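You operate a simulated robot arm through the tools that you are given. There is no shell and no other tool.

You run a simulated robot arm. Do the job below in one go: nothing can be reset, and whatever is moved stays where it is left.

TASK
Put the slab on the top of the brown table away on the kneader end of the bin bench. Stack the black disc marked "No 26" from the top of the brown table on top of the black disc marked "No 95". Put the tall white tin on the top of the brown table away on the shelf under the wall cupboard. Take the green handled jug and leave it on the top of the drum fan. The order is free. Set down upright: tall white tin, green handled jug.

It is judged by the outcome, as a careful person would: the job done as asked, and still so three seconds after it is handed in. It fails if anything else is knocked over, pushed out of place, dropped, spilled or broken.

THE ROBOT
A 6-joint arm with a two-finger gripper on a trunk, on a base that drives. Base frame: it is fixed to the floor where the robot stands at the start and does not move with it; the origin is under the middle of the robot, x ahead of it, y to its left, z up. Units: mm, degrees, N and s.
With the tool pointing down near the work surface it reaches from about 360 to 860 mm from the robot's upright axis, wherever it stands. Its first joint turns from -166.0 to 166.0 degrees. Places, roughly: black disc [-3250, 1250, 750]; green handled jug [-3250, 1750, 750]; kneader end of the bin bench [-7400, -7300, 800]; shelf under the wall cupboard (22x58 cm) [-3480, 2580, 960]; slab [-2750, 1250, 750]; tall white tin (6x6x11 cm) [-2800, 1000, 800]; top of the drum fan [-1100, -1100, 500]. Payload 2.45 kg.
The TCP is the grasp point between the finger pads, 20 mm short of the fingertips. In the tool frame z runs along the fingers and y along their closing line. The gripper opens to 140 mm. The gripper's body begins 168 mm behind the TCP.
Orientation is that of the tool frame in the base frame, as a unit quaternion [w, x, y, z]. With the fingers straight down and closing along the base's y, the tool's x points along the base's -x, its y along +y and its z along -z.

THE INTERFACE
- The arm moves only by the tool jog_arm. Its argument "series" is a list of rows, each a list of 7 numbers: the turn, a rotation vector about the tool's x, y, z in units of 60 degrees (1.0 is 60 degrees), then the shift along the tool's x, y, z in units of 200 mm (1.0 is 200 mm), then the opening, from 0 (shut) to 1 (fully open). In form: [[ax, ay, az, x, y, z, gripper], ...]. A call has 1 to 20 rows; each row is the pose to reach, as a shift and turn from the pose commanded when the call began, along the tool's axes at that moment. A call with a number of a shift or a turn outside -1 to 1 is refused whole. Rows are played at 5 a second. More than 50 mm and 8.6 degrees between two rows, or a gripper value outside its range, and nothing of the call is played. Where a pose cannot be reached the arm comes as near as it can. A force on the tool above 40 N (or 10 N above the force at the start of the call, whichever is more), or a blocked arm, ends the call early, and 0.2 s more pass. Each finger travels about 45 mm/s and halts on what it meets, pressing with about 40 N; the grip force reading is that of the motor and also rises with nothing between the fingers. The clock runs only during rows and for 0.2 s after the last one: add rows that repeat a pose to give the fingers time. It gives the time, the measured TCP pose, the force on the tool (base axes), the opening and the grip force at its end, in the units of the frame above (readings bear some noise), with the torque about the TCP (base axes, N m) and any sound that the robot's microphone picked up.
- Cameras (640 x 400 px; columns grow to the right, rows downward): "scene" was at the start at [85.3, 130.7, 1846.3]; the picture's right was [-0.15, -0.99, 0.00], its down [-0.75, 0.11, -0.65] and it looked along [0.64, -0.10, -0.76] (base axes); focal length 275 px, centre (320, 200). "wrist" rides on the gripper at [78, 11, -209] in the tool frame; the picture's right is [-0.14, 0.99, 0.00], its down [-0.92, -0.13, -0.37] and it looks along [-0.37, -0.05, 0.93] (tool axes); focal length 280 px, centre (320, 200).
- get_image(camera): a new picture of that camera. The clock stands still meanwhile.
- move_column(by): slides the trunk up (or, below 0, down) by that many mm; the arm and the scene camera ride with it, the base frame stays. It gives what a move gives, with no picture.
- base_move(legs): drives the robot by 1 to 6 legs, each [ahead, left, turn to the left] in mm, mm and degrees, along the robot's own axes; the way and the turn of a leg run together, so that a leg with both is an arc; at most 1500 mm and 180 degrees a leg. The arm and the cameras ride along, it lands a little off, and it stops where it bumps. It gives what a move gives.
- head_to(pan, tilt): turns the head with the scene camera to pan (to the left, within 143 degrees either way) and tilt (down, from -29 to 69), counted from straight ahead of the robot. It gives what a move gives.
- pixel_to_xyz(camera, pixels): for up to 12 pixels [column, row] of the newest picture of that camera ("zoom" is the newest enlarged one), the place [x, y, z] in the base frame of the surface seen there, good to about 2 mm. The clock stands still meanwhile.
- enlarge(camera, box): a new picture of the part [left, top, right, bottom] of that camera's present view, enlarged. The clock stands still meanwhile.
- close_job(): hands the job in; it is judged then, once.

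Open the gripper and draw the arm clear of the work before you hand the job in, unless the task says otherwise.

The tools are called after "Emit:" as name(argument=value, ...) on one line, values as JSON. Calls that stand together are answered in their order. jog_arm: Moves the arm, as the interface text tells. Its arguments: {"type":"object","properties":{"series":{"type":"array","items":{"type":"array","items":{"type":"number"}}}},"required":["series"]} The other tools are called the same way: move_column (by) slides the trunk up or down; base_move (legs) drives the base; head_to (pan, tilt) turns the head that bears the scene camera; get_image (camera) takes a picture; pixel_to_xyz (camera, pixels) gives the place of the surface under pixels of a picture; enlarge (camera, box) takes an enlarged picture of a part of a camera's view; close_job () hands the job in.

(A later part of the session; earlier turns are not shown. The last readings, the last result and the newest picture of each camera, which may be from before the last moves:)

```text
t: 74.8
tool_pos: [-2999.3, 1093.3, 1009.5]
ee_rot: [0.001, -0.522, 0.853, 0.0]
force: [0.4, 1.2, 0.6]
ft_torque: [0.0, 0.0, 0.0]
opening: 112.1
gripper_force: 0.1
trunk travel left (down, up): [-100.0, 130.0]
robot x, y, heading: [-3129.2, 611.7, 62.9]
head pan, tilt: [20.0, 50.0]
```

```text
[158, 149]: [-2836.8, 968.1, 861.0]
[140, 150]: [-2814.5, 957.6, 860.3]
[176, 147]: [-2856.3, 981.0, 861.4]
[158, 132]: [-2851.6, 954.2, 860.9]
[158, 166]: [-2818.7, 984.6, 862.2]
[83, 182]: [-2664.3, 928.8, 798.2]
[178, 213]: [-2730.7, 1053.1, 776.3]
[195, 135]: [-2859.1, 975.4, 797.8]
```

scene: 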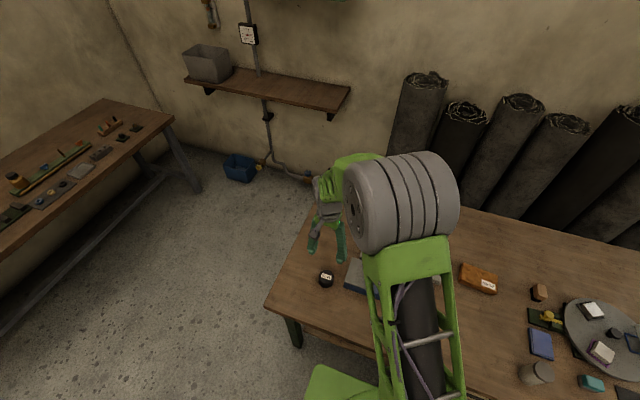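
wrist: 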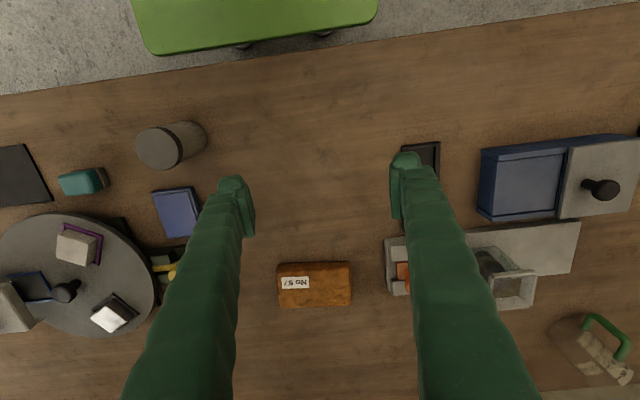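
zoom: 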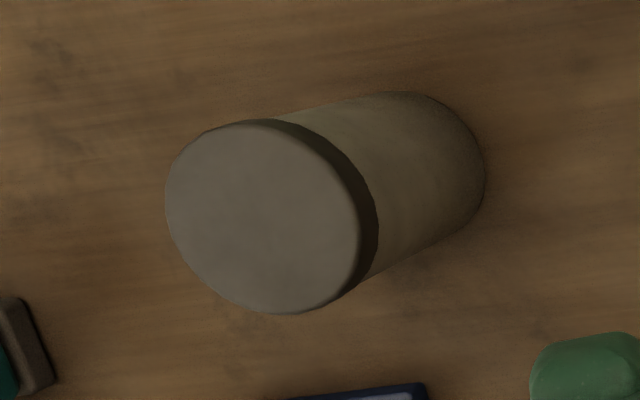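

I refine the tin's top centre via the zoom rim points.

Emit:
pixel_to_xyz(camera="zoom", pixels=[[264, 217], [172, 205], [354, 235], [245, 127], [290, 308]])

```text
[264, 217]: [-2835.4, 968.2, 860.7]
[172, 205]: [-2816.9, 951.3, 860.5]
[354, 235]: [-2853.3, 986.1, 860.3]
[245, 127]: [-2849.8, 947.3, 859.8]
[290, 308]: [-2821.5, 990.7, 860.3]
```

Tin centre (-2835.3,968.8), top z 860. I move over it at height with the gripper at ~100 mm.

Emit:
jog_arm(series=[[0, 0, 0, 0.045, -0.2, 0, 0.72], [0, 0, 0, 0.09, -0.4, 0, 0.72], [0, 0, 0, 0.135, -0.6, 0, 0.72], [0, 0, 0, 0.18, -0.8, 0, 0.72], [0, 0, 0, 0.18, -1.0, 0, 0.72], [0, 0, 0, 0.18, -1.0, 0, 0.72]])

Emit:
get_image(camera="wrist")

```text
t: 76.2
tool_pos: [-2838.3, 971.2, 1007.8]
ee_rot: [0.0, -0.522, 0.853, 0.001]
force: [-0.6, 0.6, 0.2]
ft_torque: [0.04, 0.01, 0.0]
opening: 100.6
gripper_force: 0.1
trunk travel left (down, up): [-100.0, 130.0]
robot x, y, heading: [-3126.6, 615.8, 63.1]
head pan, tilt: [20.0, 50.0]
```

```text
taken
```

wrist: 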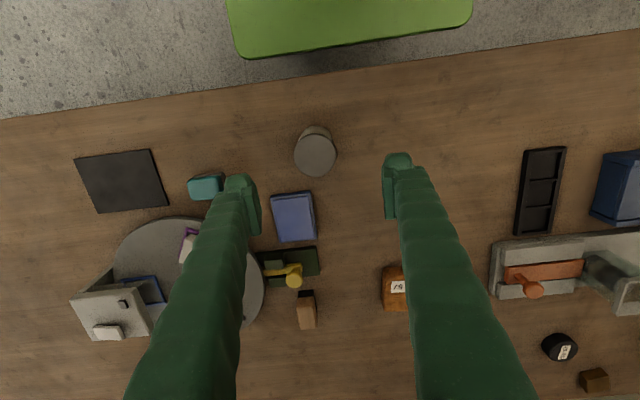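

The tin is between the fingers' line, about 4 mm right; I correct, descend to z≈815 and close.

Emit:
jog_arm(series=[[0, 0, 0, 0.004, -0.019, 0.2, 0.72], [0, 0, 0, 0.004, -0.019, 0.4, 0.72], [0, 0, 0, 0.004, -0.019, 0.6, 0.72], [0, 0, 0, 0.004, -0.019, 0.8, 0.72], [0, 0, 0, 0.004, -0.019, 0.92, 0.72], [0, 0, 0, 0.004, -0.019, 0.964, 0.72], [0, 0, 0, 0.004, -0.019, 0.964, 0.72], [0, 0, 0, 0.004, -0.019, 0.964, 0.0], [0, 0, 0, 0.004, -0.019, 0.964, 0.0], [0, 0, 0, 0.004, -0.019, 0.964, 0.0], [0, 0, 0, 0.004, -0.019, 0.964, 0.0], [0, 0, 0, 0.004, -0.019, 0.964, 0.0], [0, 0, 0, 0.004, -0.019, 0.964, 0.0]])

```text
t: 79.0
tool_pos: [-2835.2, 967.8, 815.1]
ee_rot: [0.0, -0.521, 0.853, 0.0]
force: [1.5, -0.6, 0.9]
ft_torque: [0.05, 0.02, -0.03]
opening: 55.9
gripper_force: 40.4
trunk travel left (down, up): [-100.0, 130.0]
robot x, y, heading: [-3129.8, 611.8, 62.9]
head pan, tilt: [20.0, 50.0]
```

The tin is gripped (opening 55.9). I lift it by 200 mm and then draw it back toward me.

Emit:
jog_arm(series=[[0, 0, 0, 0, 0, -0.1, 0], [0, 0, 0, 0, 0, -0.3, 0], [0, 0, 0, 0, 0, -0.5, 0], [0, 0, 0, 0, 0, -0.75, 0], [0, 0, 0, 0, 0, -1.0, 0], [0, 0, 0, 0, 0.25, -1.0, 0], [0, 0, 0, 0, 0.45, -1.0, 0], [0, 0, 0, 0, 0.45, -1.0, 0]])

Emit:
get_image(camera="wrist")

```text
t: 80.8
tool_pos: [-2917.4, 1008.7, 1012.8]
ee_rot: [0.0, -0.522, 0.853, 0.0]
force: [0.3, 0.7, -3.2]
ft_torque: [-0.02, -0.02, 0.05]
opening: 55.9
gripper_force: 39.6
trunk travel left (down, up): [-100.0, 130.0]
robot x, y, heading: [-3121.5, 614.6, 62.7]
head pan, tilt: [20.0, 50.0]
```

```text
taken
```

wrist: 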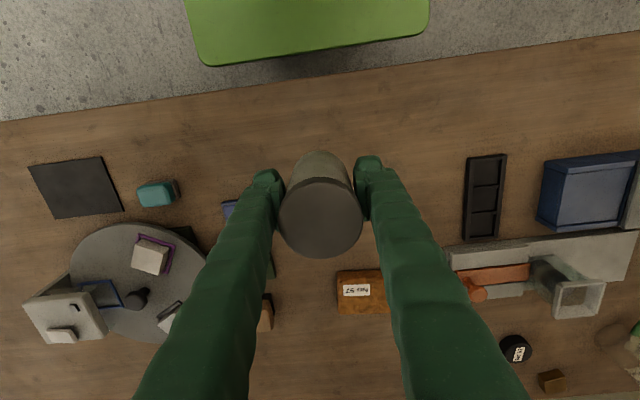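

The tin is held firmly with its bottom at z≈956. I strafe left past the table's far end and look at the shelf.

Emit:
base_move(legs=[[0, 1190, 0]])

Emit:
head_to(pan=0, tilt=25)

Emit:
get_image(camera="scene")

```text
t: 91.7
tool_pos: [-4005.6, 1556.3, 1014.7]
ee_rot: [0.0, -0.529, 0.849, 0.0]
force: [0.1, 0.2, -3.7]
ft_torque: [0.01, 0.0, 0.0]
opening: 56.0
gripper_force: 40.2
trunk travel left (down, up): [-100.0, 130.0]
robot x, y, heading: [-4207.2, 1155.7, 63.6]
head pan, tilt: [20.0, 50.0]
```

```text
t: 92.6
tool_pos: [-4005.6, 1555.8, 1013.8]
ee_rot: [0.001, -0.528, 0.849, 0.001]
force: [-0.6, 0.2, -3.5]
ft_torque: [0.02, 0.0, 0.02]
opening: 56.0
gripper_force: 39.7
trunk travel left (down, up): [-100.0, 130.0]
robot x, y, heading: [-4208.9, 1159.3, 63.6]
head pan, tilt: [0.0, 25.0]
```

```text
taken
```

scene: 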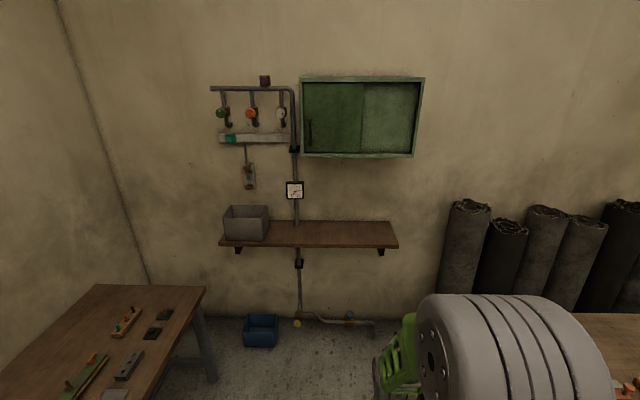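

The shelf runs from (220,235) to (397,238) with a bin at (245,222); the cupboard's bottom edge is at (355,155). I measure these.

Emit:
pixel_to_xyz(camera="scene", pixels=[[395, 243], [228, 243], [388, 224], [280, 224], [335, 232], [355, 157], [410, 155], [305, 155], [268, 235], [295, 190], [298, 220], [370, 325]])

Emit:
enlarge(camera="scene", box=[200, 130, 440, 340])

```text
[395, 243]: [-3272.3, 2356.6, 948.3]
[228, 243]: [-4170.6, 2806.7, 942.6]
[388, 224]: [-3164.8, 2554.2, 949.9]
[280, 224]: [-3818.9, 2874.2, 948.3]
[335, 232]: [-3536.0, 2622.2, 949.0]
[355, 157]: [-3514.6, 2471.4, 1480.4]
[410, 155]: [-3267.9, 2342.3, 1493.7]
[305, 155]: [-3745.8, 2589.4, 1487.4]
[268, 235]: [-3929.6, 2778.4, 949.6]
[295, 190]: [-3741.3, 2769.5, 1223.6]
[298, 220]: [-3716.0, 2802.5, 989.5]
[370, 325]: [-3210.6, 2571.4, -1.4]
```

```text
1.90 times, centred on (320, 235) of scene
```

zoom: 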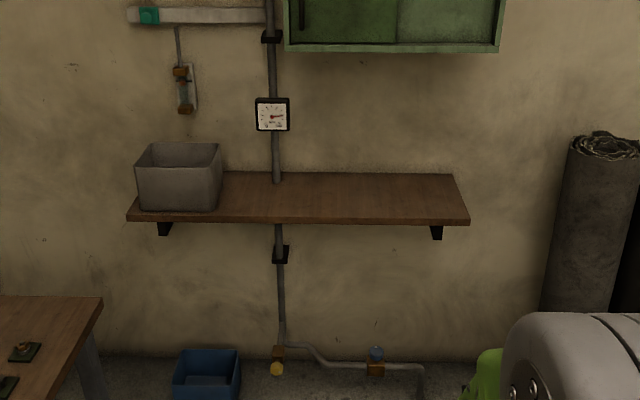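

The shelf top is z≈949 and the cupboard's underside ≈1480 flush with the shelf's front. I check how high my wrist and elbow stand by measuring the arm itself.

Emit:
head_to(pan=0, tilt=50)

Emit:
get_image(camera="scene")

```text
t: 93.5
tool_pos: [-4005.7, 1556.0, 1014.2]
ee_rot: [0.0, -0.528, 0.849, 0.0]
force: [0.0, 0.0, -2.7]
ft_torque: [0.01, -0.02, -0.01]
opening: 56.0
gripper_force: 40.2
trunk travel left (down, up): [-100.0, 130.0]
robot x, y, heading: [-4207.4, 1156.8, 64.0]
head pan, tilt: [0.0, 50.0]
```

```text
taken
```

scene: 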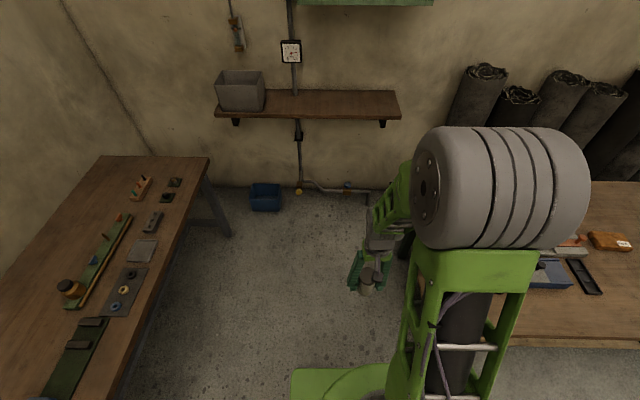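

I measure the drum, forearm and wrist points on my arm in this view.

Emit:
pixel_to_xyz(camera="scene", pixels=[[500, 135], [430, 190], [500, 190], [400, 190], [385, 210], [378, 225], [370, 245], [360, 265], [367, 285], [520, 230], [408, 170], [445, 145]])

```text
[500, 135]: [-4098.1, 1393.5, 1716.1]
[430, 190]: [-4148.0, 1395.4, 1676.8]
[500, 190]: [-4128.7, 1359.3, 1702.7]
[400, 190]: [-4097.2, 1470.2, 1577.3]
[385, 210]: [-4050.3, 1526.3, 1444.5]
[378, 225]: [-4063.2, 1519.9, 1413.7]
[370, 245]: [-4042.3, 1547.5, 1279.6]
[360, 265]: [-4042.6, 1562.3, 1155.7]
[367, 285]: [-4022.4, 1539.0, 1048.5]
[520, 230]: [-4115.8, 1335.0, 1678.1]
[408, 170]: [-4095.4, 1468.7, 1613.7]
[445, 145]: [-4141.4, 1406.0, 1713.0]
```

The wrist sits ~415 mm above the TCP with the forearm rising toward me, which would foul the cupboard's lower edge (z 1480). So I will set the tin on the free far end of the table and regrasp it with a 45° tilted tool. I strafe back right.

Emit:
base_move(legs=[[0, -460, -0.6]])

Emit:
get_image(camera="wrist")

```text
t: 98.0
tool_pos: [-3591.7, 1349.9, 1014.0]
ee_rot: [0.0, -0.525, 0.851, 0.0]
force: [-0.3, 0.0, -2.6]
ft_torque: [0.02, 0.01, -0.02]
opening: 56.1
gripper_force: 40.0
trunk travel left (down, up): [-100.0, 130.0]
robot x, y, heading: [-3798.0, 952.7, 63.2]
head pan, tilt: [0.0, 50.0]
```

```text
taken
```

wrist: 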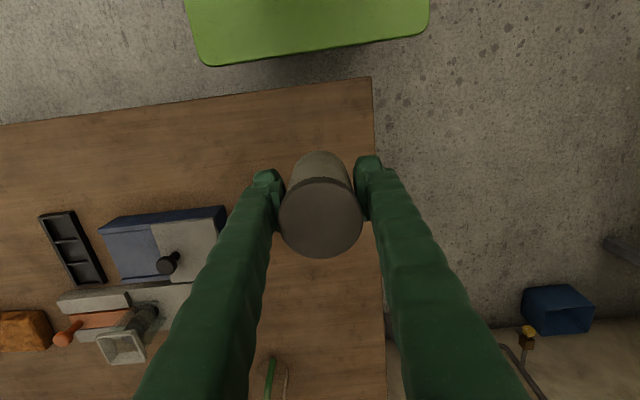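

The free end of the table lies ahead. I extend the arm forward about 240 mm at this height in two steps.

Emit:
jog_arm(series=[[0, 0, 0, -0.2, -0.02, 0, 0], [0, 0, 0, -0.4, -0.04, 0, 0], [0, 0, 0, -0.6, -0.06, 0, 0], [0, 0, 0, -0.8, -0.08, 0, 0], [0, 0, 0, -1.0, -0.1, 0, 0], [0, 0, 0, -1.0, -0.1, 0, 0]])

Emit:
jog_arm(series=[[0, 0, 0, -0.2, 0, 0.2, 0], [0, 0, 0, -0.2, 0, 0.4, 0], [0, 0, 0, -0.2, 0, 0.6, 0], [0, 0, 0, -0.2, 0, 0.6, 0]])

Emit:
get_image(camera="wrist")

```text
t: 99.4
tool_pos: [-3485.0, 1520.9, 1013.6]
ee_rot: [0.0, -0.524, 0.852, 0.0]
force: [-0.6, 0.2, -3.6]
ft_torque: [-0.06, -0.01, -0.01]
opening: 55.9
gripper_force: 39.9
trunk travel left (down, up): [-100.0, 130.0]
robot x, y, heading: [-3797.4, 950.8, 63.5]
head pan, tilt: [0.0, 50.0]
```

```text
refused: row 1 steps farther than a row can; nothing moved
```

```text
taken
```

wrist: 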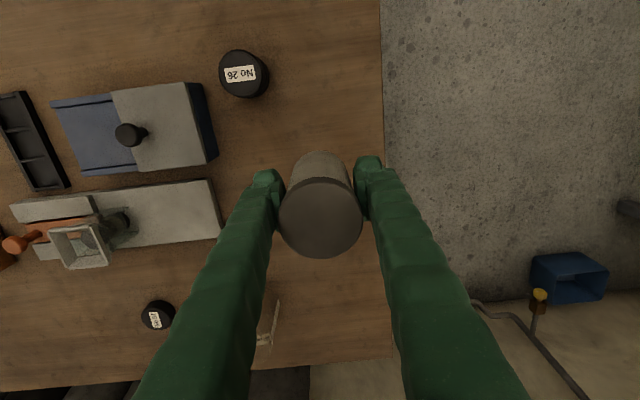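

The place below is free, but I check the distances to the press's end (215,215), the stack and the jug.

Emit:
pixel_to_xyz(camera="wrist", pixels=[[217, 225], [208, 182], [243, 73], [262, 342], [277, 305], [350, 300], [375, 110]])

```text
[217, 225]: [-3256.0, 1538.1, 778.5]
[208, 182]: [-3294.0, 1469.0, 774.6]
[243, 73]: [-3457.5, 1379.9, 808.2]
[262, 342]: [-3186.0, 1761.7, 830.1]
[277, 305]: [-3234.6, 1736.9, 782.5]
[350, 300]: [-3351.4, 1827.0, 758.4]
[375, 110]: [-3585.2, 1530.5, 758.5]
```

All is clear around. I lower the tin 197 mm, moving 30 mm further ahead.

Emit:
jog_arm(series=[[0, 0, 0, -0.05, 0, 0.2, 0], [0, 0, 0, -0.1, 0, 0.4, 0], [0, 0, 0, -0.15, 0, 0.6, 0], [0, 0, 0, -0.15, 0, 0.8, 0], [0, 0, 0, -0.15, 0, 0.92, 0], [0, 0, 0, -0.15, 0, 0.97, 0], [0, 0, 0, -0.15, 0, 0.985, 0], [0, 0, 0, -0.15, 0, 0.985, 0]])

```text
t: 101.2
tool_pos: [-3469.6, 1548.2, 817.8]
ee_rot: [0.0, -0.524, 0.852, 0.0]
force: [-0.4, -0.3, -2.9]
ft_torque: [-0.05, 0.02, -0.02]
opening: 55.6
gripper_force: 39.8
trunk travel left (down, up): [-100.0, 130.0]
robot x, y, heading: [-3796.4, 952.4, 63.3]
head pan, tilt: [0.0, 50.0]
```

About 2.5 mm remain; I creep down.

Emit:
jog_arm(series=[[0, 0, 0, 0, 0, 0.006, 0], [0, 0, 0, 0, 0, 0.012, 0], [0, 0, 0, 0, 0, 0.014, 0], [0, 0, 0, 0, 0, 0.014, 0]])

```text
t: 102.2
tool_pos: [-3469.5, 1546.8, 815.5]
ee_rot: [0.0, -0.525, 0.851, 0.001]
force: [0.0, 0.2, -1.7]
ft_torque: [0.01, 0.05, 0.03]
opening: 56.1
gripper_force: 40.2
trunk travel left (down, up): [-100.0, 130.0]
robot x, y, heading: [-3797.5, 952.1, 63.2]
head pan, tilt: [0.0, 50.0]
```

Force is easing (−1.7 N); one more millimetre should seat it.

Emit:
jog_arm(series=[[0, 0, 0, 0, 0, 0.004, 0], [0, 0, 0, 0, 0, 0.006, 0], [0, 0, 0, 0, 0, 0.006, 0]])

```text
t: 103.0
tool_pos: [-3470.6, 1546.7, 815.2]
ee_rot: [0.001, -0.525, 0.851, 0.001]
force: [-1.4, -2.4, 19.2]
ft_torque: [0.02, 0.6, -0.01]
opening: 55.8
gripper_force: 40.1
trunk travel left (down, up): [-100.0, 130.0]
robot x, y, heading: [-3794.4, 950.5, 63.4]
head pan, tilt: [0.0, 50.0]
```

The tin stands on the table (19 N). I open the fingers, then tilt the tool forward 45° about the TCP around the tin.

Emit:
jog_arm(series=[[0, 0, 0, 0, 0, 0, 0.7], [0, 0, 0, 0, 0, 0, 0.7], [0, 0, 0, 0, 0, 0, 0.7], [0, 0, 0, 0, 0, 0, 0.7], [0, -0.125, 0, 0, 0, 0, 0.7], [0, -0.25, 0, 0, 0, 0, 0.7], [0, -0.375, 0, 0, 0, 0, 0.7], [0, -0.375, 0, 0, 0, 0, 0.7]])

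Emit:
get_image(camera="wrist")

```text
t: 104.8
tool_pos: [-3470.3, 1547.3, 812.8]
ee_rot: [0.166, -0.514, 0.835, 0.103]
force: [0.0, 0.9, -0.2]
ft_torque: [0.01, 0.02, -0.01]
opening: 98.0
gripper_force: 0.0
trunk travel left (down, up): [-100.0, 130.0]
robot x, y, heading: [-3798.5, 954.9, 63.2]
head pan, tilt: [0.0, 50.0]
```

```text
taken
```

wrist: 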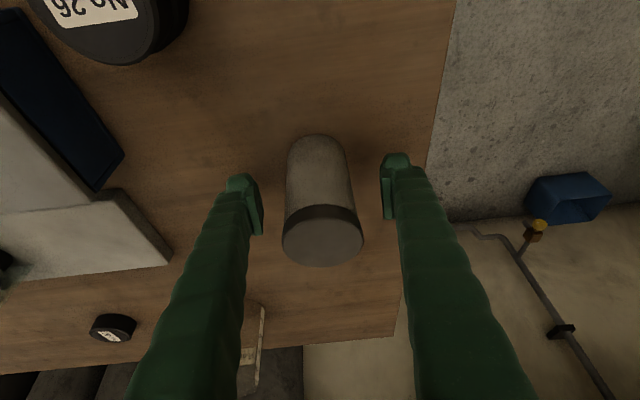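

At 22.5° tilt all is clear; a total of ~34° is enough to keep the wrist outside the cupboard. I add 11° and close on the tin.

Emit:
jog_arm(series=[[0, -0.1, 0, 0, 0, 0, 0.7], [0, -0.19, 0, 0, 0, 0, 0.7], [0, -0.19, 0, 0, 0, 0, 0.7]])

Emit:
get_image(camera="wrist")

```text
t: 105.6
tool_pos: [-3470.2, 1546.9, 814.0]
ee_rot: [0.249, -0.502, 0.814, 0.154]
force: [-0.2, -0.9, 0.3]
ft_torque: [0.0, 0.01, 0.02]
opening: 97.7
gripper_force: 0.1
trunk travel left (down, up): [-100.0, 130.0]
robot x, y, heading: [-3802.6, 958.0, 63.3]
head pan, tilt: [0.0, 50.0]
```

```text
taken
```

wrist: 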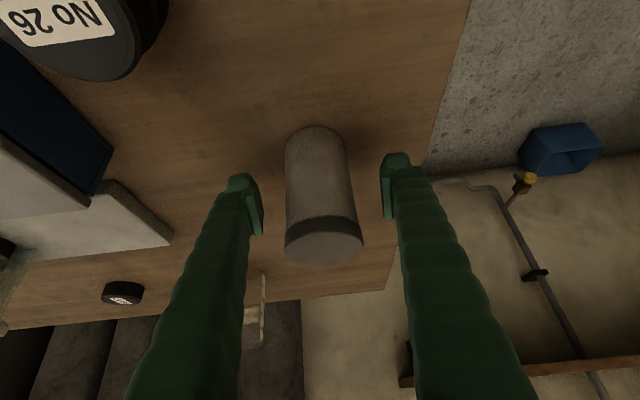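

The tin stands centred between the fingers. I close and lift straight up in the base frame (tool axes are tilted 34°: up = (+0.55 x, −0.83 z) direction).

Emit:
jog_arm(series=[[0, 0, 0, 0, 0, 0, 0], [0, 0, 0, 0, 0, 0, 0], [0, 0, 0, 0, 0, 0, 0], [0, 0, 0, 0, 0, 0, 0], [0, 0, 0, 0, 0, 0, 0], [0, 0, 0, 0, 0, 0, 0]])

```text
t: 107.0
tool_pos: [-3471.2, 1547.2, 813.2]
ee_rot: [0.248, -0.502, 0.814, 0.153]
force: [0.9, 0.7, 1.2]
ft_torque: [0.05, 0.03, -0.01]
opening: 56.1
gripper_force: 40.2
trunk travel left (down, up): [-100.0, 130.0]
robot x, y, heading: [-3796.1, 951.5, 63.5]
head pan, tilt: [0.0, 50.0]
```

Gripped again (56.1). Up in tool axes is (−0.557 x, −0.829 z), from the quaternion; I lift 200 mm.

Emit:
jog_arm(series=[[0, 0, 0, -0.056, 0, -0.083, 0], [0, 0, 0, -0.167, 0, -0.249, 0], [0, 0, 0, -0.279, 0, -0.415, 0], [0, 0, 0, -0.418, 0, -0.622, 0], [0, 0, 0, -0.557, 0, -0.829, 0], [0, 0, 0, -0.557, 0, -0.829, 0]])

Emit:
move_column(by=40)

Emit:
get_image(camera="wrist")

```text
t: 108.4
tool_pos: [-3469.0, 1547.4, 1013.3]
ee_rot: [0.248, -0.502, 0.815, 0.152]
force: [-0.9, -0.3, -2.4]
ft_torque: [-0.02, 0.0, 0.02]
opening: 55.9
gripper_force: 39.7
trunk travel left (down, up): [-100.0, 130.0]
robot x, y, heading: [-3795.7, 954.0, 63.3]
head pan, tilt: [0.0, 50.0]
```

```text
t: 109.3
tool_pos: [-3470.2, 1547.3, 1052.3]
ee_rot: [0.248, -0.502, 0.814, 0.153]
force: [-0.4, -1.0, -3.1]
ft_torque: [0.03, 0.0, -0.04]
opening: 56.0
gripper_force: 40.3
trunk travel left (down, up): [-140.0, 90.0]
robot x, y, heading: [-3796.7, 953.3, 63.2]
head pan, tilt: [0.0, 50.0]
```

```text
taken
```

wrist: 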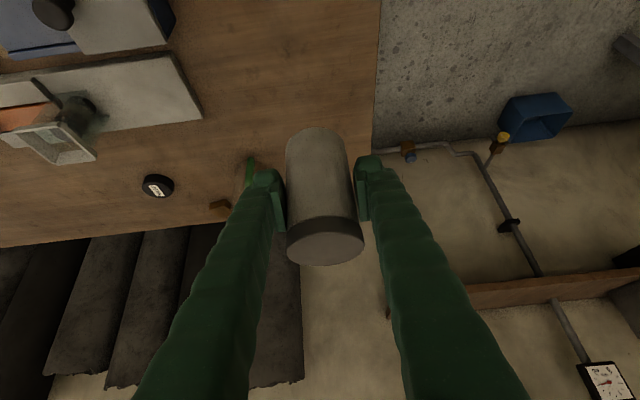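

The tin is held with its bottom near z 996. I strafe left past the table's end and drive toward the shelf, stopping short.

Emit:
base_move(legs=[[0, 445, 0], [740, 0, 0]])

Emit:
get_image(camera="wrist")

Emit:
head_to(pan=0, tilt=40)

Emit:
get_image(camera="scene")

```text
t: 117.3
tool_pos: [-3531.5, 2411.5, 1051.9]
ee_rot: [0.248, -0.504, 0.813, 0.153]
force: [0.6, 0.6, -4.1]
ft_torque: [0.02, -0.02, 0.02]
opening: 55.7
gripper_force: 40.4
trunk travel left (down, up): [-140.0, 90.0]
robot x, y, heading: [-3858.9, 1817.9, 63.6]
head pan, tilt: [0.0, 50.0]
```

```text
taken
```

wrist: 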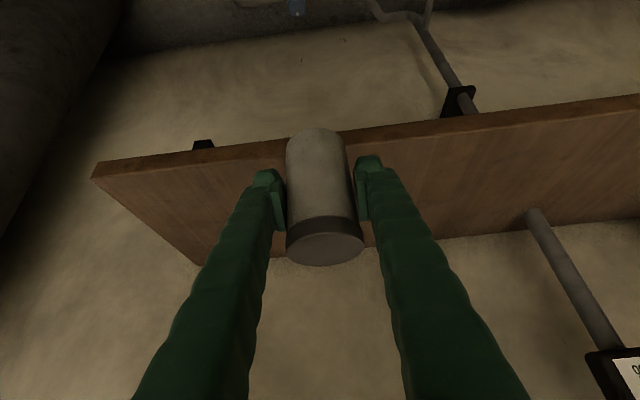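

```text
t: 118.0
tool_pos: [-3532.6, 2411.7, 1052.7]
ee_rot: [0.248, -0.504, 0.813, 0.154]
force: [-0.2, 0.4, -3.2]
ft_torque: [-0.05, -0.04, -0.02]
opening: 55.7
gripper_force: 39.6
trunk travel left (down, up): [-140.0, 90.0]
robot x, y, heading: [-3861.2, 1813.7, 63.4]
head pan, tilt: [0.0, 40.0]
```

```text
taken
```

scene: 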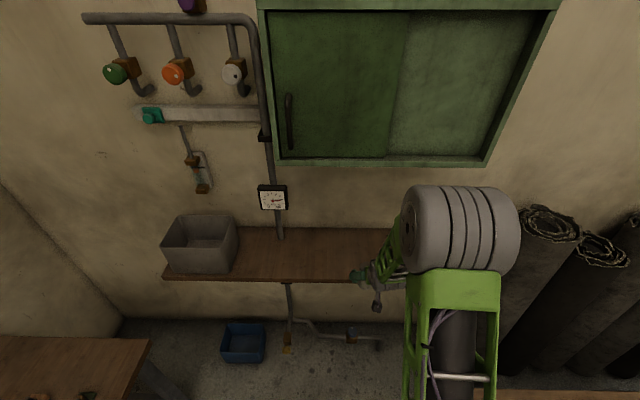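

The tin hovers just before the shelf; the shelf's front edge runs (95,165)–(640,100). I measure the shelf's edges in the wrist view.

Emit:
pixel_to_xyz(camera="wrist", pixels=[[97, 182], [192, 258], [260, 152], [400, 137], [420, 240], [520, 128], [535, 212], [235, 200], [410, 190]])

```text
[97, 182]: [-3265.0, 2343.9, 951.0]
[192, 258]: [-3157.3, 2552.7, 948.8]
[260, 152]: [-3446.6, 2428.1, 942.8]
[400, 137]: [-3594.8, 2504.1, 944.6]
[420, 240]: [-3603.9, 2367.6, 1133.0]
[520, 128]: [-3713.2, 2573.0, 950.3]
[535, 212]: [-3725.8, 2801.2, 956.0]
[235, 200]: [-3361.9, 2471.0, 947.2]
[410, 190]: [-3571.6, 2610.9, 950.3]
```

TCP is 61 mm before the shelf's front edge and 268 mm from its right end; I need to go ~165 mm ahead. I drive 165 mm forward (tin bottom is 47 mm above the shelf).

Emit:
base_move(legs=[[160, 0, -0.3]])

Emit:
get_image(camera="wrist")

```text
t: 119.5
tool_pos: [-3459.4, 2554.2, 1052.1]
ee_rot: [0.247, -0.503, 0.814, 0.153]
force: [0.3, -0.3, -3.2]
ft_torque: [-0.03, 0.01, 0.0]
opening: 55.7
gripper_force: 40.0
trunk travel left (down, up): [-140.0, 90.0]
robot x, y, heading: [-3788.3, 1960.7, 63.4]
head pan, tilt: [0.0, 40.0]
```

```text
taken
```

wrist: 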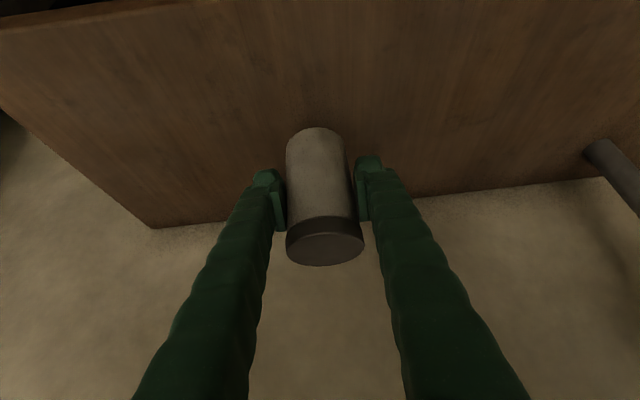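

TCP is now 99 mm inside the front edge. I lower 43 mm (down = +0.557x, +0.829z) and then creep.

Emit:
jog_arm(series=[[0, 0, 0, 0.042, 0, 0.062, 0], [0, 0, 0, 0.084, 0, 0.124, 0], [0, 0, 0, 0.111, 0, 0.166, 0], [0, 0, 0, 0.12, 0, 0.178, 0], [0, 0, 0, 0.12, 0, 0.178, 0]])

```text
t: 120.7
tool_pos: [-3457.7, 2552.9, 1009.3]
ee_rot: [0.248, -0.503, 0.814, 0.154]
force: [0.3, 0.1, -3.2]
ft_torque: [-0.01, -0.01, 0.01]
opening: 55.9
gripper_force: 40.4
trunk travel left (down, up): [-140.0, 90.0]
robot x, y, heading: [-3787.1, 1962.4, 63.2]
head pan, tilt: [0.0, 40.0]
```

Emit:
jog_arm(series=[[0, 0, 0, 0.0028, 0, 0.0042, 0], [0, 0, 0, 0.0056, 0, 0.0083, 0], [0, 0, 0, 0.0084, 0, 0.0124, 0], [0, 0, 0, 0.0084, 0, 0.0124, 0]])

```text
t: 121.7
tool_pos: [-3459.1, 2554.4, 1006.5]
ee_rot: [0.248, -0.503, 0.814, 0.153]
force: [0.2, 0.9, -2.7]
ft_torque: [-0.02, 0.01, -0.01]
opening: 55.9
gripper_force: 40.0
trunk travel left (down, up): [-140.0, 90.0]
robot x, y, heading: [-3786.7, 1962.2, 63.0]
head pan, tilt: [0.0, 40.0]
```

Still hanging free (−2.7 N at z 1006.5); I creep one to two millimetres more.

Emit:
jog_arm(series=[[0, 0, 0, 0.0028, 0, 0.0042, 0], [0, 0, 0, 0.0042, 0, 0.0062, 0], [0, 0, 0, 0.0042, 0, 0.0062, 0]])

```text
t: 122.5
tool_pos: [-3458.6, 2554.2, 1005.9]
ee_rot: [0.248, -0.503, 0.814, 0.153]
force: [0.0, 0.4, -3.5]
ft_torque: [0.0, -0.01, -0.01]
opening: 55.8
gripper_force: 40.3
trunk travel left (down, up): [-140.0, 90.0]
robot x, y, heading: [-3790.3, 1957.7, 63.0]
head pan, tilt: [0.0, 40.0]
```

Emit:
jog_arm(series=[[0, 0, 0, 0.0028, 0, 0.0042, 0], [0, 0, 0, 0.0042, 0, 0.0062, 0], [0, 0, 0, 0.0042, 0, 0.0062, 0]])

```text
t: 123.3
tool_pos: [-3458.6, 2554.5, 1004.2]
ee_rot: [0.248, -0.503, 0.814, 0.153]
force: [0.3, 0.2, -2.1]
ft_torque: [0.01, 0.01, -0.01]
opening: 55.7
gripper_force: 40.0
trunk travel left (down, up): [-140.0, 90.0]
robot x, y, heading: [-3787.3, 1963.8, 63.3]
head pan, tilt: [0.0, 40.0]
```

Barely easing (−2.1 N); another 1.5 mm.

Emit:
jog_arm(series=[[0, 0, 0, 0.0015, 0, 0.0022, 0], [0, 0, 0, 0.0028, 0, 0.0042, 0], [0, 0, 0, 0.0028, 0, 0.0042, 0]])

```text
t: 124.1
tool_pos: [-3459.4, 2552.8, 1004.0]
ee_rot: [0.248, -0.502, 0.814, 0.153]
force: [-0.3, -2.6, 3.5]
ft_torque: [0.08, 0.04, 0.01]
opening: 55.7
gripper_force: 39.7
trunk travel left (down, up): [-140.0, 90.0]
robot x, y, heading: [-3788.0, 1960.4, 63.5]
head pan, tilt: [0.0, 40.0]
```

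Contact is made (+3.5 N). I open the fingers and withdraw along the tool axis.

Emit:
jog_arm(series=[[0, 0, 0, 0, 0, 0, 0.65], [0, 0, 0, 0, 0, 0, 0.65], [0, 0, 0, 0, 0, 0, 0.65], [0, 0, 0, 0, 0, 0, 0.65], [0, 0, 0, 0, 0, -0.1, 0.65], [0, 0, 0, 0, 0, -0.3, 0.65], [0, 0, 0, 0, 0, -0.5, 0.65], [0, 0, 0, 0, 0, -0.75, 0.65], [0, 0, 0, 0, 0, -0.75, 0.65]])

Emit:
get_image(camera="wrist")

```text
t: 126.1
tool_pos: [-3495.6, 2476.9, 1129.5]
ee_rot: [0.247, -0.502, 0.815, 0.152]
force: [0.9, -0.3, 0.1]
ft_torque: [0.02, 0.01, -0.02]
opening: 90.6
gripper_force: 0.1
trunk travel left (down, up): [-140.0, 90.0]
robot x, y, heading: [-3791.0, 1961.9, 63.5]
head pan, tilt: [0.0, 40.0]
```

```text
taken
```

wrist: 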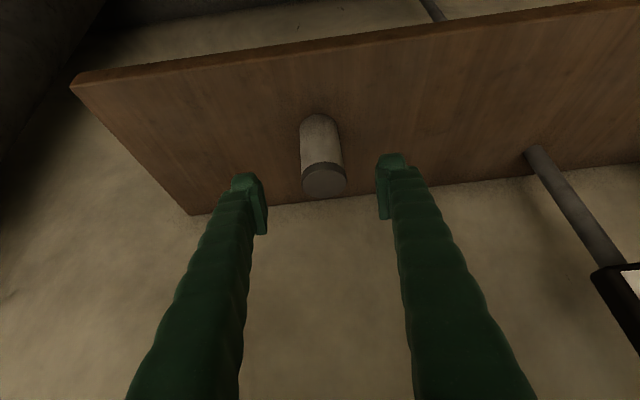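

The tin stands on the shelf. Before turning toward the jug I check the nearest carpet rolls at (550,222) and (600,250), and the tin in the scene view.

Emit:
get_image(camera="scene")

Emit:
pixel_to_xyz(camera="scene", pixels=[[550, 225], [525, 215], [525, 240], [600, 250], [580, 250], [560, 240]])

```text
taken
```

scene: 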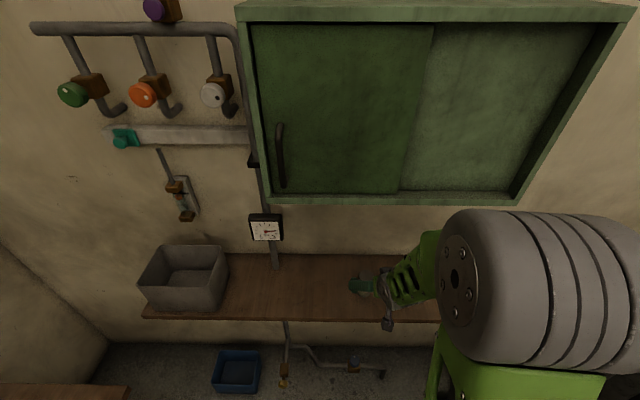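

```text
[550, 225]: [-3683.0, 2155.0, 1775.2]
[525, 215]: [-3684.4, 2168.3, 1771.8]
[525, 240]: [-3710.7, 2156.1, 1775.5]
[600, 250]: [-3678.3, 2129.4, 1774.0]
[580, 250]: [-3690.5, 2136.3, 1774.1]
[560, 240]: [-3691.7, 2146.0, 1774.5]
```

The tin is hidden behind the arm here. I back the base away 330 mm and a bit left, then look again.

Emit:
base_move(legs=[[-200, 0, 0], [-100, 80, 0]])

Emit:
get_image(camera="scene")

Emit:
get_image(camera="wrist")

```text
t: 128.6
tool_pos: [-3700.4, 2246.4, 1130.3]
ee_rot: [0.248, -0.502, 0.814, 0.153]
force: [-1.0, -0.3, -0.3]
ft_torque: [0.01, -0.05, -0.04]
opening: 91.0
gripper_force: 0.1
trunk travel left (down, up): [-140.0, 90.0]
robot x, y, heading: [-3986.9, 1730.5, 63.2]
head pan, tilt: [0.0, 40.0]
```

```text
taken
```

scene: 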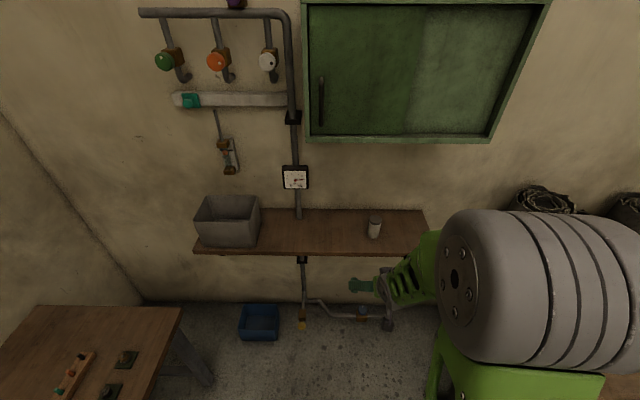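

```text
taken
```

wrist: 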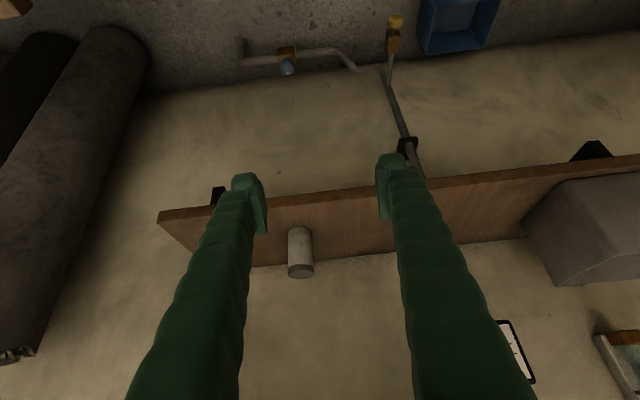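

The tin stands well on the shelf at (374,228). Now for the jug: I turn right 90° so the arm reaches over the table's far end.

Emit:
base_move(legs=[[0, 0, -90]])

Emit:
head_to(pan=20, tilt=45)

Emit:
get_image(camera="scene")

Emit:
get_image(camera="wrist")

```text
t: 132.8
tool_pos: [-3474.6, 1438.3, 1129.8]
ee_rot: [0.284, 0.221, 0.931, -0.067]
force: [0.7, -0.3, 0.7]
ft_torque: [-0.01, 0.0, 0.01]
opening: 91.3
gripper_force: 0.0
trunk travel left (down, up): [-140.0, 90.0]
robot x, y, heading: [-3992.5, 1732.1, -26.5]
head pan, tilt: [0.0, 40.0]
```

```text
t: 133.7
tool_pos: [-3473.7, 1437.7, 1130.5]
ee_rot: [0.284, 0.221, 0.931, -0.067]
force: [-0.8, -0.1, 0.3]
ft_torque: [0.01, 0.0, 0.06]
opening: 91.1
gripper_force: 0.0
trunk travel left (down, up): [-140.0, 90.0]
robot x, y, heading: [-3990.5, 1731.8, -26.2]
head pan, tilt: [20.0, 45.0]
```

```text
taken
```

scene: 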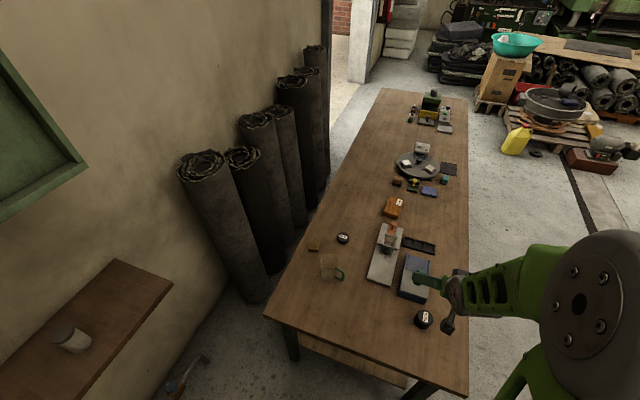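

```text
taken
```

wrist: 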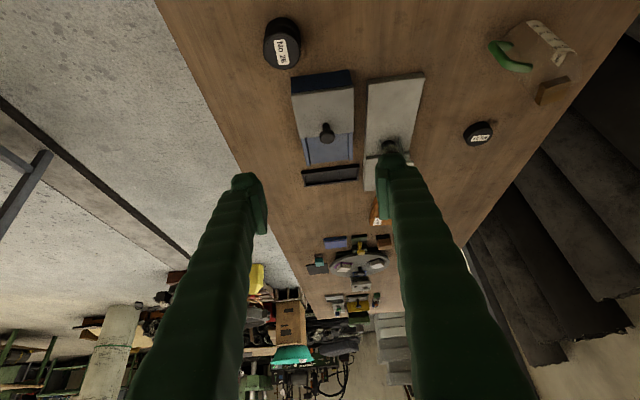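

The jug is at scene (330,268). I zoom in on it and measure.

Emit:
enlarge(camera="scene", box=[295, 235, 365, 295])

Emit:
pixel_to_xyz(camera="zoom", pixels=[[320, 200], [280, 150], [360, 240]])

```text
6.67 times, centred on (330, 265) of scene
```

zoom: 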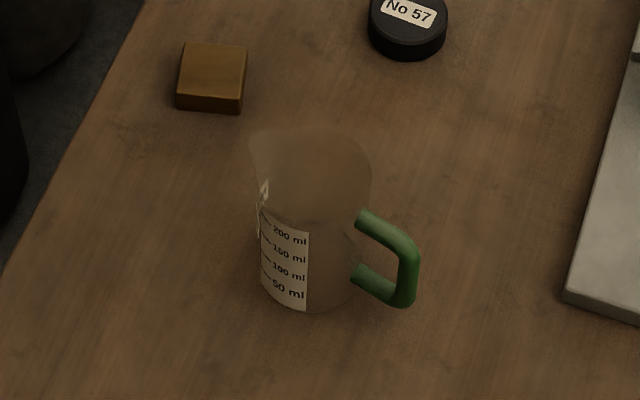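

```text
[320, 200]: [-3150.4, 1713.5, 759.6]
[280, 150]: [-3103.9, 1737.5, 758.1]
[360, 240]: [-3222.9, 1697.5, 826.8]
```

The jug is a clear measuring jug with scale paper and green handle. I measure handle and scale points to get its size and pose.

Emit:
pixel_to_xyz(camera="zoom", pixels=[[372, 220], [390, 232], [410, 255], [408, 285], [395, 298], [370, 278], [290, 230], [300, 300], [268, 215], [270, 290], [310, 305], [260, 185]])

```text
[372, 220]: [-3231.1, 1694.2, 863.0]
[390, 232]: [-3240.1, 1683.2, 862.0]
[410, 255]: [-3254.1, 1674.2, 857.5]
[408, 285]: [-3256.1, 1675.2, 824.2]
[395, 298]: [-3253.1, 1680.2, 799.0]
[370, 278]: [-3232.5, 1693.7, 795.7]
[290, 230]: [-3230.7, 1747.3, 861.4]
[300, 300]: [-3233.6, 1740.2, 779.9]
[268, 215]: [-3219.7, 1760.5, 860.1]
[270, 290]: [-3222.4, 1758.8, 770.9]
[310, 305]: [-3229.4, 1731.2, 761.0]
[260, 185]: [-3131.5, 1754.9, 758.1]
```

The jug's axis is near (-3196,1730), radius ≈38, handle pointing to about 223°. I shift the base left and slightly ahead so the jug is straight ahead at ~650 mm.

Emit:
base_move(legs=[[60, 356, 0]])

Emit:
jog_arm(series=[[0, 0.12, 0, 0, 0, 0, 0.9], [0, 0.24, 0, 0, 0, 0, 0.9], [0, 0.36, 0, 0, 0, 0, 0.9], [0, 0.48, 0, 0, 0, 0, 0.9], [0, 0.565, 0, 0, 0, 0, 0.9], [0, 0.565, 0, 0, 0, 0, 0.9]])

Emit:
get_image(camera="wrist")

```text
t: 137.4
tool_pos: [-3259.2, 1736.1, 1129.9]
ee_rot: [0.284, 0.216, 0.932, -0.065]
force: [0.1, -0.4, -0.1]
ft_torque: [-0.02, 0.05, -0.02]
opening: 91.1
gripper_force: 0.0
trunk travel left (down, up): [-140.0, 90.0]
robot x, y, heading: [-3778.4, 2019.3, -26.3]
head pan, tilt: [20.0, 45.0]
```

```text
t: 138.8
tool_pos: [-3259.4, 1735.7, 1129.6]
ee_rot: [-0.001, 0.224, 0.975, 0.0]
force: [0.7, -0.3, 1.0]
ft_torque: [-0.02, 0.01, -0.02]
opening: 126.1
gripper_force: 0.1
out of reach, approached as far as the arm can: row 1
trunk travel left (down, up): [-140.0, 90.0]
robot x, y, heading: [-3777.1, 2021.7, -26.1]
head pan, tilt: [20.0, 45.0]
```

```text
taken
```

wrist: 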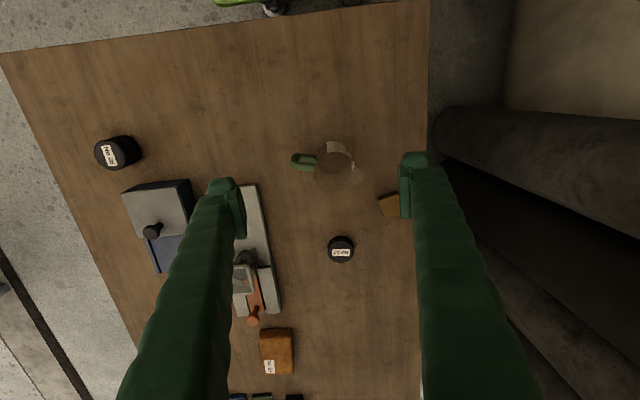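

The tool is vertical again; the jug shows at (335,165) with its handle at (303,161). I zoom in for details.

Emit:
enlarge(camera="wrist", box=[275, 125, 385, 205])

```text
5.00 times, centred on (330, 165) of wrist
```

zoom: 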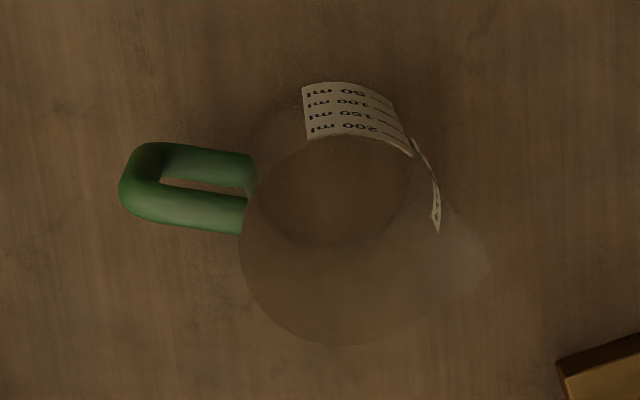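

I measure points on the scale paper and handle from above to refine the jug's axis.

Emit:
pixel_to_xyz(camera="zoom", pixels=[[308, 92], [345, 86], [388, 98], [312, 134], [355, 130], [405, 150], [432, 190], [437, 222], [240, 165], [240, 210], [130, 175], [150, 205]])

```text
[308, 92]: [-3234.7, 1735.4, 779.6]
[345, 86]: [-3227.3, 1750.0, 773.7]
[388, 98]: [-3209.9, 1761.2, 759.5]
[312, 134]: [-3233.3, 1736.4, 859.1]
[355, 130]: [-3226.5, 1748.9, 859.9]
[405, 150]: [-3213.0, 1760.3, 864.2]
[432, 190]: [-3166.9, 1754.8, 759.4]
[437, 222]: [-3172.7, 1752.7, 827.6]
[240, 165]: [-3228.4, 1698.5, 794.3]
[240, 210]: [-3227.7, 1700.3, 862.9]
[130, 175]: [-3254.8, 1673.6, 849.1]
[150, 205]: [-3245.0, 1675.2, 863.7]
```

Jug axis ≈ (-3194,1722.5), radius ≈41, handle at 219°. I yaw the tool 58° so the fingers close across the handle-spout line, and move above the jug.

Emit:
jog_arm(series=[[0, 0, -0.138, -0.046, 0.012, 0.07, 1.0], [0, 0, -0.276, -0.092, 0.024, 0.14, 1.0], [0, 0, -0.414, -0.138, 0.036, 0.21, 1.0], [0, 0, -0.552, -0.184, 0.048, 0.28, 1.0], [0, 0, -0.69, -0.23, 0.06, 0.35, 1.0], [0, 0, -0.828, -0.277, 0.072, 0.42, 1.0], [0, 0, -0.967, -0.323, 0.0835, 0.5, 1.0], [0, 0, -0.967, -0.323, 0.0835, 0.5, 1.0]])

Emit:
get_image(camera="wrist")

```text
t: 140.6
tool_pos: [-3194.2, 1722.2, 1028.9]
ee_rot: [0.0, -0.277, 0.961, 0.0]
force: [0.1, 0.6, -0.7]
ft_torque: [0.02, 0.01, 0.01]
opening: 140.1
gripper_force: 0.1
trunk travel left (down, up): [-140.0, 90.0]
robot x, y, heading: [-3780.1, 2020.7, -26.2]
head pan, tilt: [20.0, 45.0]
```

```text
taken
```

wrist: 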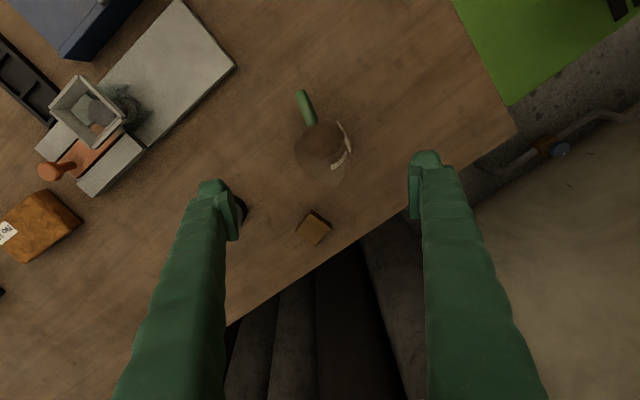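

The jug is centred between the fingers with its handle toward the camera. I descend 200 mm with the gripper fully open.

Emit:
jog_arm(series=[[0, 0, 0, 0, 0, 0.2, 1.0], [0, 0, 0, 0, 0, 0.4, 1.0], [0, 0, 0, 0, 0, 0.6, 1.0], [0, 0, 0, 0, 0, 0.8, 1.0], [0, 0, 0, 0, 0, 0.95, 1.0], [0, 0, 0, 0, 0, 1.0, 1.0], [0, 0, 0, 0, 0, 1.0, 1.0]])

Emit:
get_image(camera="wrist")

```text
t: 142.2
tool_pos: [-3195.3, 1721.5, 829.8]
ee_rot: [0.0, -0.275, 0.961, 0.0]
force: [-0.5, 0.1, 0.3]
ft_torque: [-0.01, 0.01, -0.02]
opening: 140.0
gripper_force: 0.1
trunk travel left (down, up): [-140.0, 90.0]
robot x, y, heading: [-3781.2, 2025.2, -26.3]
head pan, tilt: [20.0, 45.0]
```

```text
taken
```

wrist: 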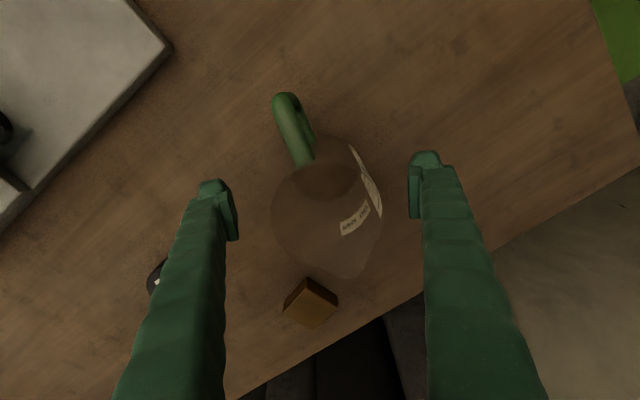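

The jug lies centred within ~3 mm. I descend 13 mm more, correct 2.5 mm sideways, and close gently.

Emit:
jog_arm(series=[[0, 0, 0, 0, 0.012, 0.03, 1.0], [0, 0, 0, 0, 0.012, 0.065, 1.0], [0, 0, 0, 0, 0.012, 0.065, 0.8], [0, 0, 0, 0, 0.012, 0.065, 0.7], [0, 0, 0, 0, 0.012, 0.065, 0.6], [0, 0, 0, 0, 0.012, 0.065, 0.5], [0, 0, 0, 0, 0.012, 0.065, 0.4], [0, 0, 0, 0, 0.012, 0.065, 0.3], [0, 0, 0, 0, 0.012, 0.065, 0.3], [0, 0, 0, 0, 0.012, 0.065, 0.3], [0, 0, 0, 0, 0.012, 0.065, 0.3]])

Emit:
get_image(camera="wrist")

```text
t: 144.6
tool_pos: [-3196.4, 1724.4, 817.0]
ee_rot: [0.001, -0.276, 0.961, 0.0]
force: [0.0, -0.1, 1.5]
ft_torque: [0.01, 0.01, 0.0]
opening: 78.2
gripper_force: 39.7
trunk travel left (down, up): [-140.0, 90.0]
robot x, y, heading: [-3779.5, 2022.4, -26.2]
head pan, tilt: [20.0, 45.0]
```

```text
taken
```

wrist: 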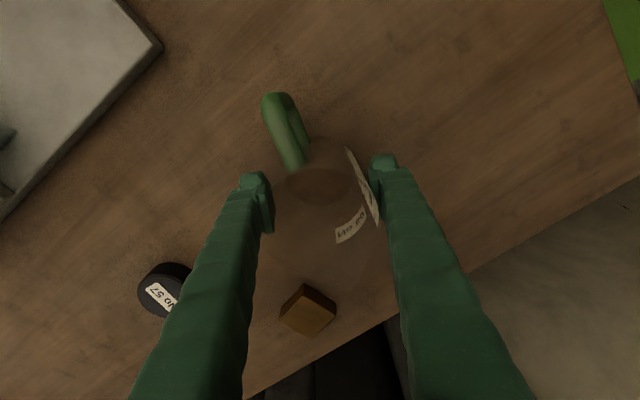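

The jug is gripped at 78.2 mm, 40 N. I lift it straight up 190 mm.

Emit:
jog_arm(series=[[0, 0, 0, 0, 0, -0.05, 0.3], [0, 0, 0, 0, 0, -0.15, 0.3], [0, 0, 0, 0, 0, -0.3, 0.3], [0, 0, 0, 0, 0, -0.5, 0.3], [0, 0, 0, 0, 0, -0.7, 0.3], [0, 0, 0, 0, 0, -0.95, 0.3], [0, 0, 0, 0, 0, -0.95, 0.3]])

Emit:
get_image(camera="wrist")

```text
t: 146.2
tool_pos: [-3195.3, 1724.6, 1007.2]
ee_rot: [-0.001, -0.276, 0.961, 0.001]
force: [0.5, 0.5, -1.6]
ft_torque: [-0.03, 0.0, -0.01]
opening: 78.6
gripper_force: 40.3
trunk travel left (down, up): [-140.0, 90.0]
robot x, y, heading: [-3775.2, 2024.4, -26.0]
head pan, tilt: [20.0, 45.0]
```

```text
taken
```

wrist: 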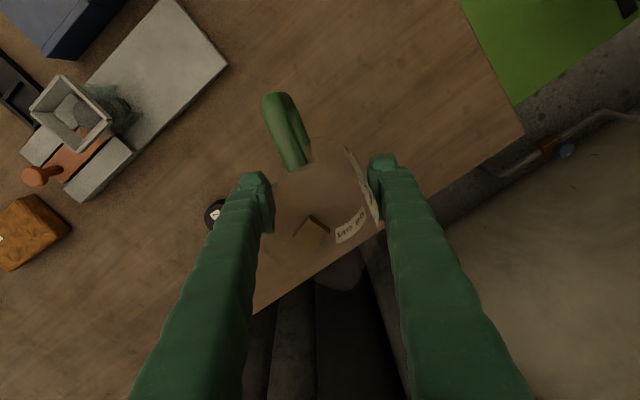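

The jug is held firmly (bottom at z≈948). I strafe right back to the lane beside the table.

Emit:
base_move(legs=[[0, -980, -0.7]])

```text
t: 155.2
tool_pos: [-3639.6, 829.8, 1006.9]
ee_rot: [0.0, -0.27, 0.963, 0.0]
force: [-0.2, -0.4, -1.6]
ft_torque: [-0.01, -0.01, 0.0]
opening: 78.9
gripper_force: 39.9
trunk travel left (down, up): [-140.0, 90.0]
robot x, y, heading: [-4221.3, 1136.7, -26.7]
head pan, tilt: [20.0, 45.0]
```

Robot is at p=-387, heading -26.7. I drive back along the table.

Emit:
base_move(legs=[[1450, 0, 0]])

Emit:
get_image(camera="wrist")

```text
t: 162.5
tool_pos: [-2325.3, 160.1, 1006.5]
ee_rot: [0.0, -0.268, 0.963, -0.001]
force: [0.2, -1.1, -1.1]
ft_torque: [0.02, -0.03, 0.02]
opening: 78.8
gripper_force: 40.4
trunk travel left (down, up): [-140.0, 90.0]
robot x, y, heading: [-2904.4, 464.7, -26.9]
head pan, tilt: [20.0, 45.0]
```

```text
taken
```

wrist: 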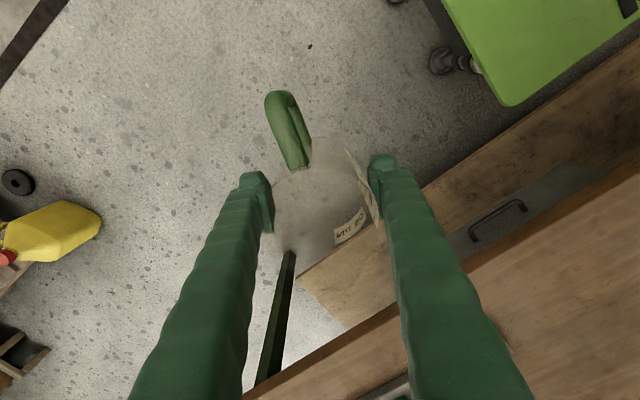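

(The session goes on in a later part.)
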